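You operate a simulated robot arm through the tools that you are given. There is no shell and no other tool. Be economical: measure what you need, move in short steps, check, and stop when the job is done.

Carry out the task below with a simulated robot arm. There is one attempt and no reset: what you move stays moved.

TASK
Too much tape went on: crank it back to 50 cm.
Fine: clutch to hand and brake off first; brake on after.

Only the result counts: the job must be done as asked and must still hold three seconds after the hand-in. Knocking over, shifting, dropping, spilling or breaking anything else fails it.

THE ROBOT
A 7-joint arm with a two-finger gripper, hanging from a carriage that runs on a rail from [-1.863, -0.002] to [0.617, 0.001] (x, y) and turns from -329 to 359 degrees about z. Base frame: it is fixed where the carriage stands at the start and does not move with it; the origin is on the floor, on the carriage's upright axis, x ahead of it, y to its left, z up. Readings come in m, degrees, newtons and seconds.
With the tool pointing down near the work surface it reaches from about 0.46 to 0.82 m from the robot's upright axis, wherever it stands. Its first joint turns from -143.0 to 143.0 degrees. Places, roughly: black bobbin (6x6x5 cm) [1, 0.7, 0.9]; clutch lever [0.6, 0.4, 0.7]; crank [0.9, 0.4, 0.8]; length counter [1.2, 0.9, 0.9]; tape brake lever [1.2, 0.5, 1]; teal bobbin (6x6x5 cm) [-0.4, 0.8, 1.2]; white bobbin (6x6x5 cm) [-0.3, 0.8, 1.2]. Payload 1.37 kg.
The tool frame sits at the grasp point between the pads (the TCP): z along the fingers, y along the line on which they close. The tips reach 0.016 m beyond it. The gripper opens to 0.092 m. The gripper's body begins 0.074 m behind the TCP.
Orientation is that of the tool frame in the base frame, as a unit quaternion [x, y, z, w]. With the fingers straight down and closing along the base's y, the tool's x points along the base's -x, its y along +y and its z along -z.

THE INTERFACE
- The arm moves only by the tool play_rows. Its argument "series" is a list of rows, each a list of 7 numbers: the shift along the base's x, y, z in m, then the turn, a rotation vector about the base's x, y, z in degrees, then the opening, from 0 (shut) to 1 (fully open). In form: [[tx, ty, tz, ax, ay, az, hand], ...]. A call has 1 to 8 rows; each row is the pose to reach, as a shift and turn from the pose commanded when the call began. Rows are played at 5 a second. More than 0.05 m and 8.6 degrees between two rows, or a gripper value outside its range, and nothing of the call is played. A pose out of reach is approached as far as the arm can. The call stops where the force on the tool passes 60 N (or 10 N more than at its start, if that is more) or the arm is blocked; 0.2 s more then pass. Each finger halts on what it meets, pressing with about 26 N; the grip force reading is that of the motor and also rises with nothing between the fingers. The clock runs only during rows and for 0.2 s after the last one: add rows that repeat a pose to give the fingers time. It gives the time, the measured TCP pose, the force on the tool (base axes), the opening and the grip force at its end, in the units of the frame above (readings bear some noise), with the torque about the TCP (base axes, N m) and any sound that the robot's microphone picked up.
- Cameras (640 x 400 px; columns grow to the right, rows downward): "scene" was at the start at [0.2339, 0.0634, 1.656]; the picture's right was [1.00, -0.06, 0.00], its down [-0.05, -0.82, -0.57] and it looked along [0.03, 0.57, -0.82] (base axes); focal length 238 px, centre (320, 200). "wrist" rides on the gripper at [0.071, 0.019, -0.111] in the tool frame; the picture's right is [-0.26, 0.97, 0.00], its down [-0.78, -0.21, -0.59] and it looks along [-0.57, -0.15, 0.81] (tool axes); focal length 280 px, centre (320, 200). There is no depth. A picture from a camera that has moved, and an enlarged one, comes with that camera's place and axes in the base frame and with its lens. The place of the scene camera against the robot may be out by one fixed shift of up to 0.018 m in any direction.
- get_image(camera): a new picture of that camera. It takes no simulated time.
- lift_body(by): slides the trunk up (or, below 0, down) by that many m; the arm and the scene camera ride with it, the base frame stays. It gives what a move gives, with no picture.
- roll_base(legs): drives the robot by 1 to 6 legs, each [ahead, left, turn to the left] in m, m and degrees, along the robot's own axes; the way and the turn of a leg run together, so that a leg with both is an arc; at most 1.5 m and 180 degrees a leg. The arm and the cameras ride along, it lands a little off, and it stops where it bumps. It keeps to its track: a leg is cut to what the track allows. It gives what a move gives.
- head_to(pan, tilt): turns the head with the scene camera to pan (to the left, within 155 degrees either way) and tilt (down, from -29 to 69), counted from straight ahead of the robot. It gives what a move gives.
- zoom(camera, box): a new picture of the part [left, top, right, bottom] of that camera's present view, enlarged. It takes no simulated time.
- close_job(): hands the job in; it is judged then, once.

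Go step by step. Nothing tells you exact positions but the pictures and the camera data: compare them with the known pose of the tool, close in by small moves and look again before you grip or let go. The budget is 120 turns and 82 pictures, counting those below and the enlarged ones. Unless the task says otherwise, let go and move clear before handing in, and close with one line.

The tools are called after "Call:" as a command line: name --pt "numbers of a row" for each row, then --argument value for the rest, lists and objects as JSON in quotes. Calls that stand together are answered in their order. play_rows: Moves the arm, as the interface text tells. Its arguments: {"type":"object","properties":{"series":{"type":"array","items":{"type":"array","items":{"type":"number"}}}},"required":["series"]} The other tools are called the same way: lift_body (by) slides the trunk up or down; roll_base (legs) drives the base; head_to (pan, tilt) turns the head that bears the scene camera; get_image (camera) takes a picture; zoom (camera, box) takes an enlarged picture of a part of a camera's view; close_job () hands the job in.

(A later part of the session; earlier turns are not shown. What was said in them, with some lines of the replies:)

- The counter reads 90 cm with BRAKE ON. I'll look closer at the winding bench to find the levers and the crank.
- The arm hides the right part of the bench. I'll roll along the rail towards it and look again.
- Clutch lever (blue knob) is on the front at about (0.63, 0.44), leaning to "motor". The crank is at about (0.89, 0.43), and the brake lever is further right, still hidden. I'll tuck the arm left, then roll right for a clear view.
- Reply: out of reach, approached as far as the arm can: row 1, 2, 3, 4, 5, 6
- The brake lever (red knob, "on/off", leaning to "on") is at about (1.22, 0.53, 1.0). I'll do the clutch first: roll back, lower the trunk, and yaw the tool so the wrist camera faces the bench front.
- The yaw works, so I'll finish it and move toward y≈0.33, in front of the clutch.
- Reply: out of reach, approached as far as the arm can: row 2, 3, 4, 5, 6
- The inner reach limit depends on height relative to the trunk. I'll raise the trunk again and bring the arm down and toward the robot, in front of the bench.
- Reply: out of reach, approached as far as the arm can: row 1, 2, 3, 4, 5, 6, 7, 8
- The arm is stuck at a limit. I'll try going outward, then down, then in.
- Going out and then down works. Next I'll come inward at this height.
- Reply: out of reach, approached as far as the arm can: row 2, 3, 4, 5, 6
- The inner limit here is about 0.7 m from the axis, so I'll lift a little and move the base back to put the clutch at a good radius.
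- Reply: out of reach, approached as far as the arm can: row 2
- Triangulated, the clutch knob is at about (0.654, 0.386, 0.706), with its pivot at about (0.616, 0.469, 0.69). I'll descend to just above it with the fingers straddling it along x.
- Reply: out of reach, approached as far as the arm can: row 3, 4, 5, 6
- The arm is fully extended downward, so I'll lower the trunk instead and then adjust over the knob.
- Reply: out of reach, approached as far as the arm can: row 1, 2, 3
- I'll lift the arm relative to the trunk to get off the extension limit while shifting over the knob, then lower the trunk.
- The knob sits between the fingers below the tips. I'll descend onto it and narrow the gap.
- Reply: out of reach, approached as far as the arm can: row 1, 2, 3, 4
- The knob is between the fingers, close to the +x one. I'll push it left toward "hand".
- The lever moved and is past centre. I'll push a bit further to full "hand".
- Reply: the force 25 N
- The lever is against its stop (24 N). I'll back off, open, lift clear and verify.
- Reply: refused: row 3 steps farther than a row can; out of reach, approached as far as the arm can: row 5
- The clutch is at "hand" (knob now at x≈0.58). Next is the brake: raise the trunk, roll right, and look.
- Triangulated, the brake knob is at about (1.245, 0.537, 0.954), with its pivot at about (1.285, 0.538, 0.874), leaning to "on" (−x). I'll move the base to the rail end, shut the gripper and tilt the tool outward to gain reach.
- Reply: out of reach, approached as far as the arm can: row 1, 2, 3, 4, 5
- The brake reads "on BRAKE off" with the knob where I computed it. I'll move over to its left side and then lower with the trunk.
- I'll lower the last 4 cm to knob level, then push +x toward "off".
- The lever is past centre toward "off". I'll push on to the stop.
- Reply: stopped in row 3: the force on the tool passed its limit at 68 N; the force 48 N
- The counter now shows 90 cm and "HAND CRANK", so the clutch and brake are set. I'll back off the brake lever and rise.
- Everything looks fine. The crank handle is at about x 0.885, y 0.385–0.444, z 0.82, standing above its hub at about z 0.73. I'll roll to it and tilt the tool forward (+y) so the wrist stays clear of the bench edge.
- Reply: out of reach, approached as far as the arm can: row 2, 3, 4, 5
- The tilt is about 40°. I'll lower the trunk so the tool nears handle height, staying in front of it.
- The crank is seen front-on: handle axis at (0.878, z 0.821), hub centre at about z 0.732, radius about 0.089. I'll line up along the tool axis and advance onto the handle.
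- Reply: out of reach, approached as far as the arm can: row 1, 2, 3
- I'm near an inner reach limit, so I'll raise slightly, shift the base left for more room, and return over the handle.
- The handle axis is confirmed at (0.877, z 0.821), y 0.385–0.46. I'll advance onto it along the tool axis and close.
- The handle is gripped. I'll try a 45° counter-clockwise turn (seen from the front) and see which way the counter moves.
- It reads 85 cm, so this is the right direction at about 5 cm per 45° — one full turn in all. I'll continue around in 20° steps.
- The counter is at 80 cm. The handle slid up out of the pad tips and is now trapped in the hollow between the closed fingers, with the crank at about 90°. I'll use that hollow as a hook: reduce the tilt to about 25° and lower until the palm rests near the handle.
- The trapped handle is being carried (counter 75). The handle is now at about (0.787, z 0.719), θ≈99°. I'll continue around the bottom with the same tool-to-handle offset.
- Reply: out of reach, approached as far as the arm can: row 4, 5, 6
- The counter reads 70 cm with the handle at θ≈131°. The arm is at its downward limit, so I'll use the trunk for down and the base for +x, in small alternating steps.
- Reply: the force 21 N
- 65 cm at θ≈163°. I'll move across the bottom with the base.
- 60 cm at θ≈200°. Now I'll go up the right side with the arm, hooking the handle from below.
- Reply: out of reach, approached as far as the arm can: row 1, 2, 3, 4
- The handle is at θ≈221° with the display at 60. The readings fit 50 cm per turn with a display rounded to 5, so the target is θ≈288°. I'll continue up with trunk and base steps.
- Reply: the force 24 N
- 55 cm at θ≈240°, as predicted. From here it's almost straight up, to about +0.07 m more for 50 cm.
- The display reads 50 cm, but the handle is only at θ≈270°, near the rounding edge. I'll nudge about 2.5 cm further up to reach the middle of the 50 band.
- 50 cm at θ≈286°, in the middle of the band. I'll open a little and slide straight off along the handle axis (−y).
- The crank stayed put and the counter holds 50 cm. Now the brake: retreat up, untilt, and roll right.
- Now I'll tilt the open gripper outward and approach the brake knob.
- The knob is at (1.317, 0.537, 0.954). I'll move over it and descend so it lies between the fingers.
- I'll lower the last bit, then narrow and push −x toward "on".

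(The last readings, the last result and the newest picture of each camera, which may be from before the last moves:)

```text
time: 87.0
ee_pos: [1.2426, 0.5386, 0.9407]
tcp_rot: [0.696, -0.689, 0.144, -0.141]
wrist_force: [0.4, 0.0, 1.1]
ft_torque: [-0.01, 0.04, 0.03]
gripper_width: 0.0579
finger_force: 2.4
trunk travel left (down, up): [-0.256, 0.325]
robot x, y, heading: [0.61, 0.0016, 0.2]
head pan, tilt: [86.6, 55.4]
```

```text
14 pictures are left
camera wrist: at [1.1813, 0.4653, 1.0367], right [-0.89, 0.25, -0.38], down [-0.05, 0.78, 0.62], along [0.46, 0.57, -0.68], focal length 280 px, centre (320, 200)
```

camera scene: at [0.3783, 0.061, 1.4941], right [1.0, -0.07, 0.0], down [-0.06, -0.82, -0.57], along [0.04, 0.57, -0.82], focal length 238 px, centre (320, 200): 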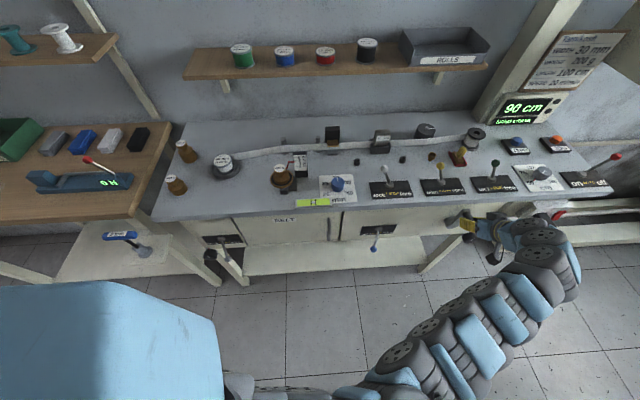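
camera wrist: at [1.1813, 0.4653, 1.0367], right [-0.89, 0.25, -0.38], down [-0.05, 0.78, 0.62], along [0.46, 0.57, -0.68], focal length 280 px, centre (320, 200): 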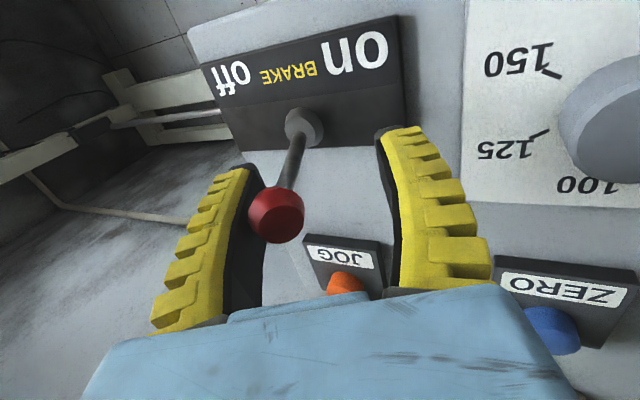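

The lever is past centre. I'll push to the "on" stop.

Call:
play_rows --pt "-0.008 0 0 0 0 0 0.6" --pt "-0.015 0 0 0 0 0 0.6" --pt "-0.021 0 0 0 0 0 0.6" --pt "-0.027 0 0 0 0 0 0.6"

Call:
get_image --camera "wrist"

Call:
get_image --camera "scene"

```text
time: 88.0
ee_pos: [1.2225, 0.5335, 0.945]
tcp_rot: [0.694, -0.69, 0.146, -0.143]
wrist_force: [17.6, -3.1, 4.1]
ft_torque: [0.02, 0.4, 0.0]
gripper_width: 0.0702
finger_force: 8.5
trunk travel left (down, up): [-0.256, 0.325]
robot x, y, heading: [0.6138, -0.0006, 0.1]
head pan, tilt: [86.6, 55.4]
```

```text
13 pictures are left
camera wrist: at [1.1601, 0.4622, 1.0386], right [-0.89, 0.26, -0.39], down [-0.05, 0.78, 0.62], along [0.46, 0.57, -0.68], focal length 280 px, centre (320, 200)
```

wrist: 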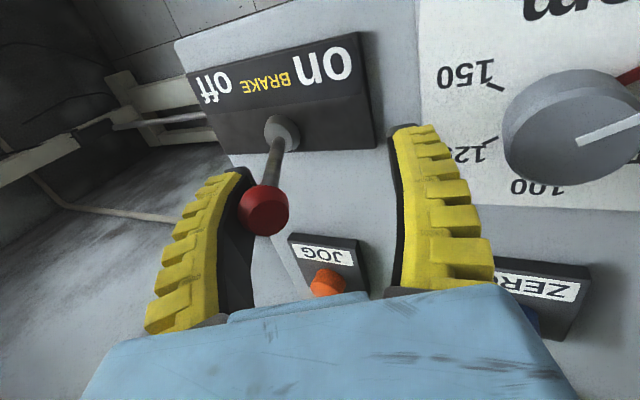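

```text
12 pictures are left
camera scene: at [0.8491, 0.0647, 1.6006], right [1.0, -0.06, 0.0], down [-0.04, -0.82, -0.57], along [0.03, 0.57, -0.82], focal length 238 px, centre (320, 200)
```

scene: 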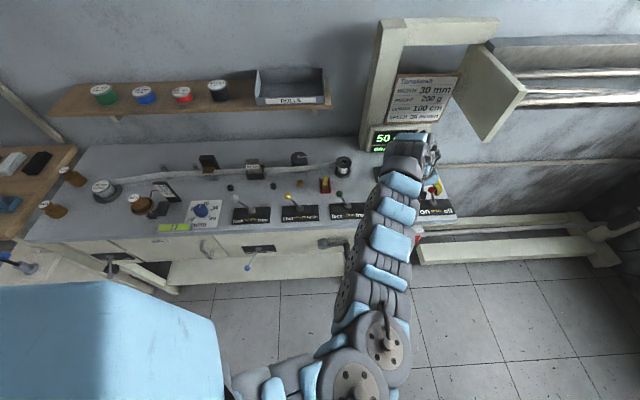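

The knob is at x≈1.246, its original "on" position, and pressing against the stop. I'll back off, lift clear, and read the display.

Call:
play_rows --pt "0.01 0 0 0 0 0 0.75" --pt "0.018 0 0 0 0 0 0.85" --pt "0.018 0 0.03 0 0 0 0.85" --pt "0.018 0 0.06 0 0 0 0.85" --pt "0.018 0 0.1 0 0 0 0.85"

Call:
lift_body --by 0.08

Call:
play_rows --pt "0 -0.04 0 0 5 0 0.85" --pt "0 -0.08 0 0 10 0 0.85" --pt "0 -0.12 0 0 15 0 0.85"

Call:
get_image --camera "wrist"

Call:
zoom --camera "scene" --box '[300, 110, 500, 260]'

```text
time: 89.2
ee_pos: [1.2341, 0.5366, 1.0393]
tcp_rot: [0.696, -0.689, 0.143, -0.142]
wrist_force: [-0.8, 0.8, -1.0]
ft_torque: [-0.03, -0.01, -0.03]
gripper_width: 0.0797
finger_force: 1.5
trunk travel left (down, up): [-0.256, 0.325]
robot x, y, heading: [0.6139, 0.0012, 0.1]
head pan, tilt: [86.6, 55.4]
```

```text
time: 90.4
ee_pos: [1.2344, 0.5369, 1.1208]
tcp_rot: [0.696, -0.689, 0.144, -0.142]
wrist_force: [-0.8, -0.2, 0.3]
ft_torque: [0.0, 0.0, -0.01]
gripper_width: 0.0796
finger_force: 1.0
trunk travel left (down, up): [-0.336, 0.245]
robot x, y, heading: [0.616, 0.0005, 0.4]
head pan, tilt: [86.6, 55.4]
```

```text
time: 91.2
ee_pos: [1.2334, 0.4154, 1.118]
tcp_rot: [0.709, -0.701, 0.05, -0.05]
wrist_force: [-0.4, 0.5, -0.2]
ft_torque: [0.02, -0.01, 0.01]
gripper_width: 0.0795
finger_force: 0.9
trunk travel left (down, up): [-0.336, 0.245]
robot x, y, heading: [0.6115, 0.0003, 0.4]
head pan, tilt: [86.6, 55.4]
```

```text
11 pictures are left
camera wrist: at [1.1998, 0.3437, 1.2255], right [-0.96, 0.25, -0.14], down [0.12, 0.78, 0.61], along [0.26, 0.57, -0.78], focal length 280 px, centre (320, 200)
```

wrist: 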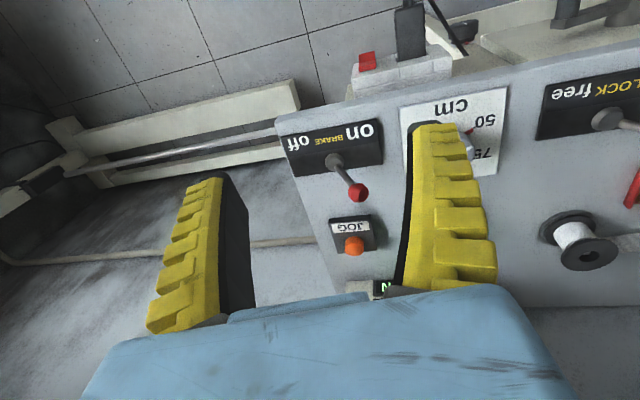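

```text
2.67 times, centred on (400, 185) of scene
camera zoom: at [0.8466, 0.0651, 1.6797], right [1.0, -0.05, 0.0], down [-0.04, -0.82, -0.57], along [0.03, 0.57, -0.82], focal length 636 px, centre (107, 240)
```

zoom: 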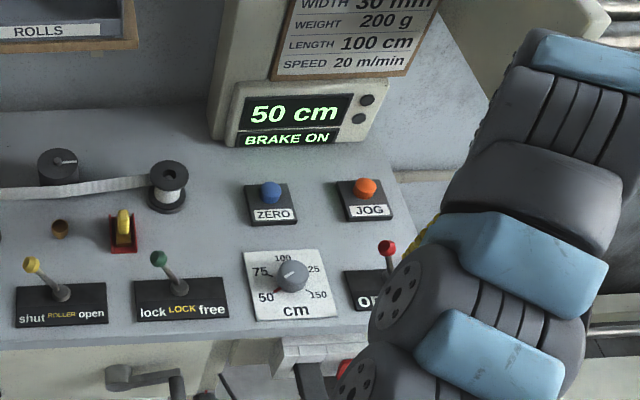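

The display shows 50 cm and BRAKE ON, nothing else has moved, and the arm is clear. I'm handing in.

Call:
close_job

```text
The job is handed in.
```

The tape is cranked back from 90 cm to 50 cm: I set the clutch to hand and took the brake off first, then put the brake back on, and the counter reads "50 cm, BRAKE ON". It seems to show only 5 cm steps, so I stopped the crank near the middle of the 50 step.
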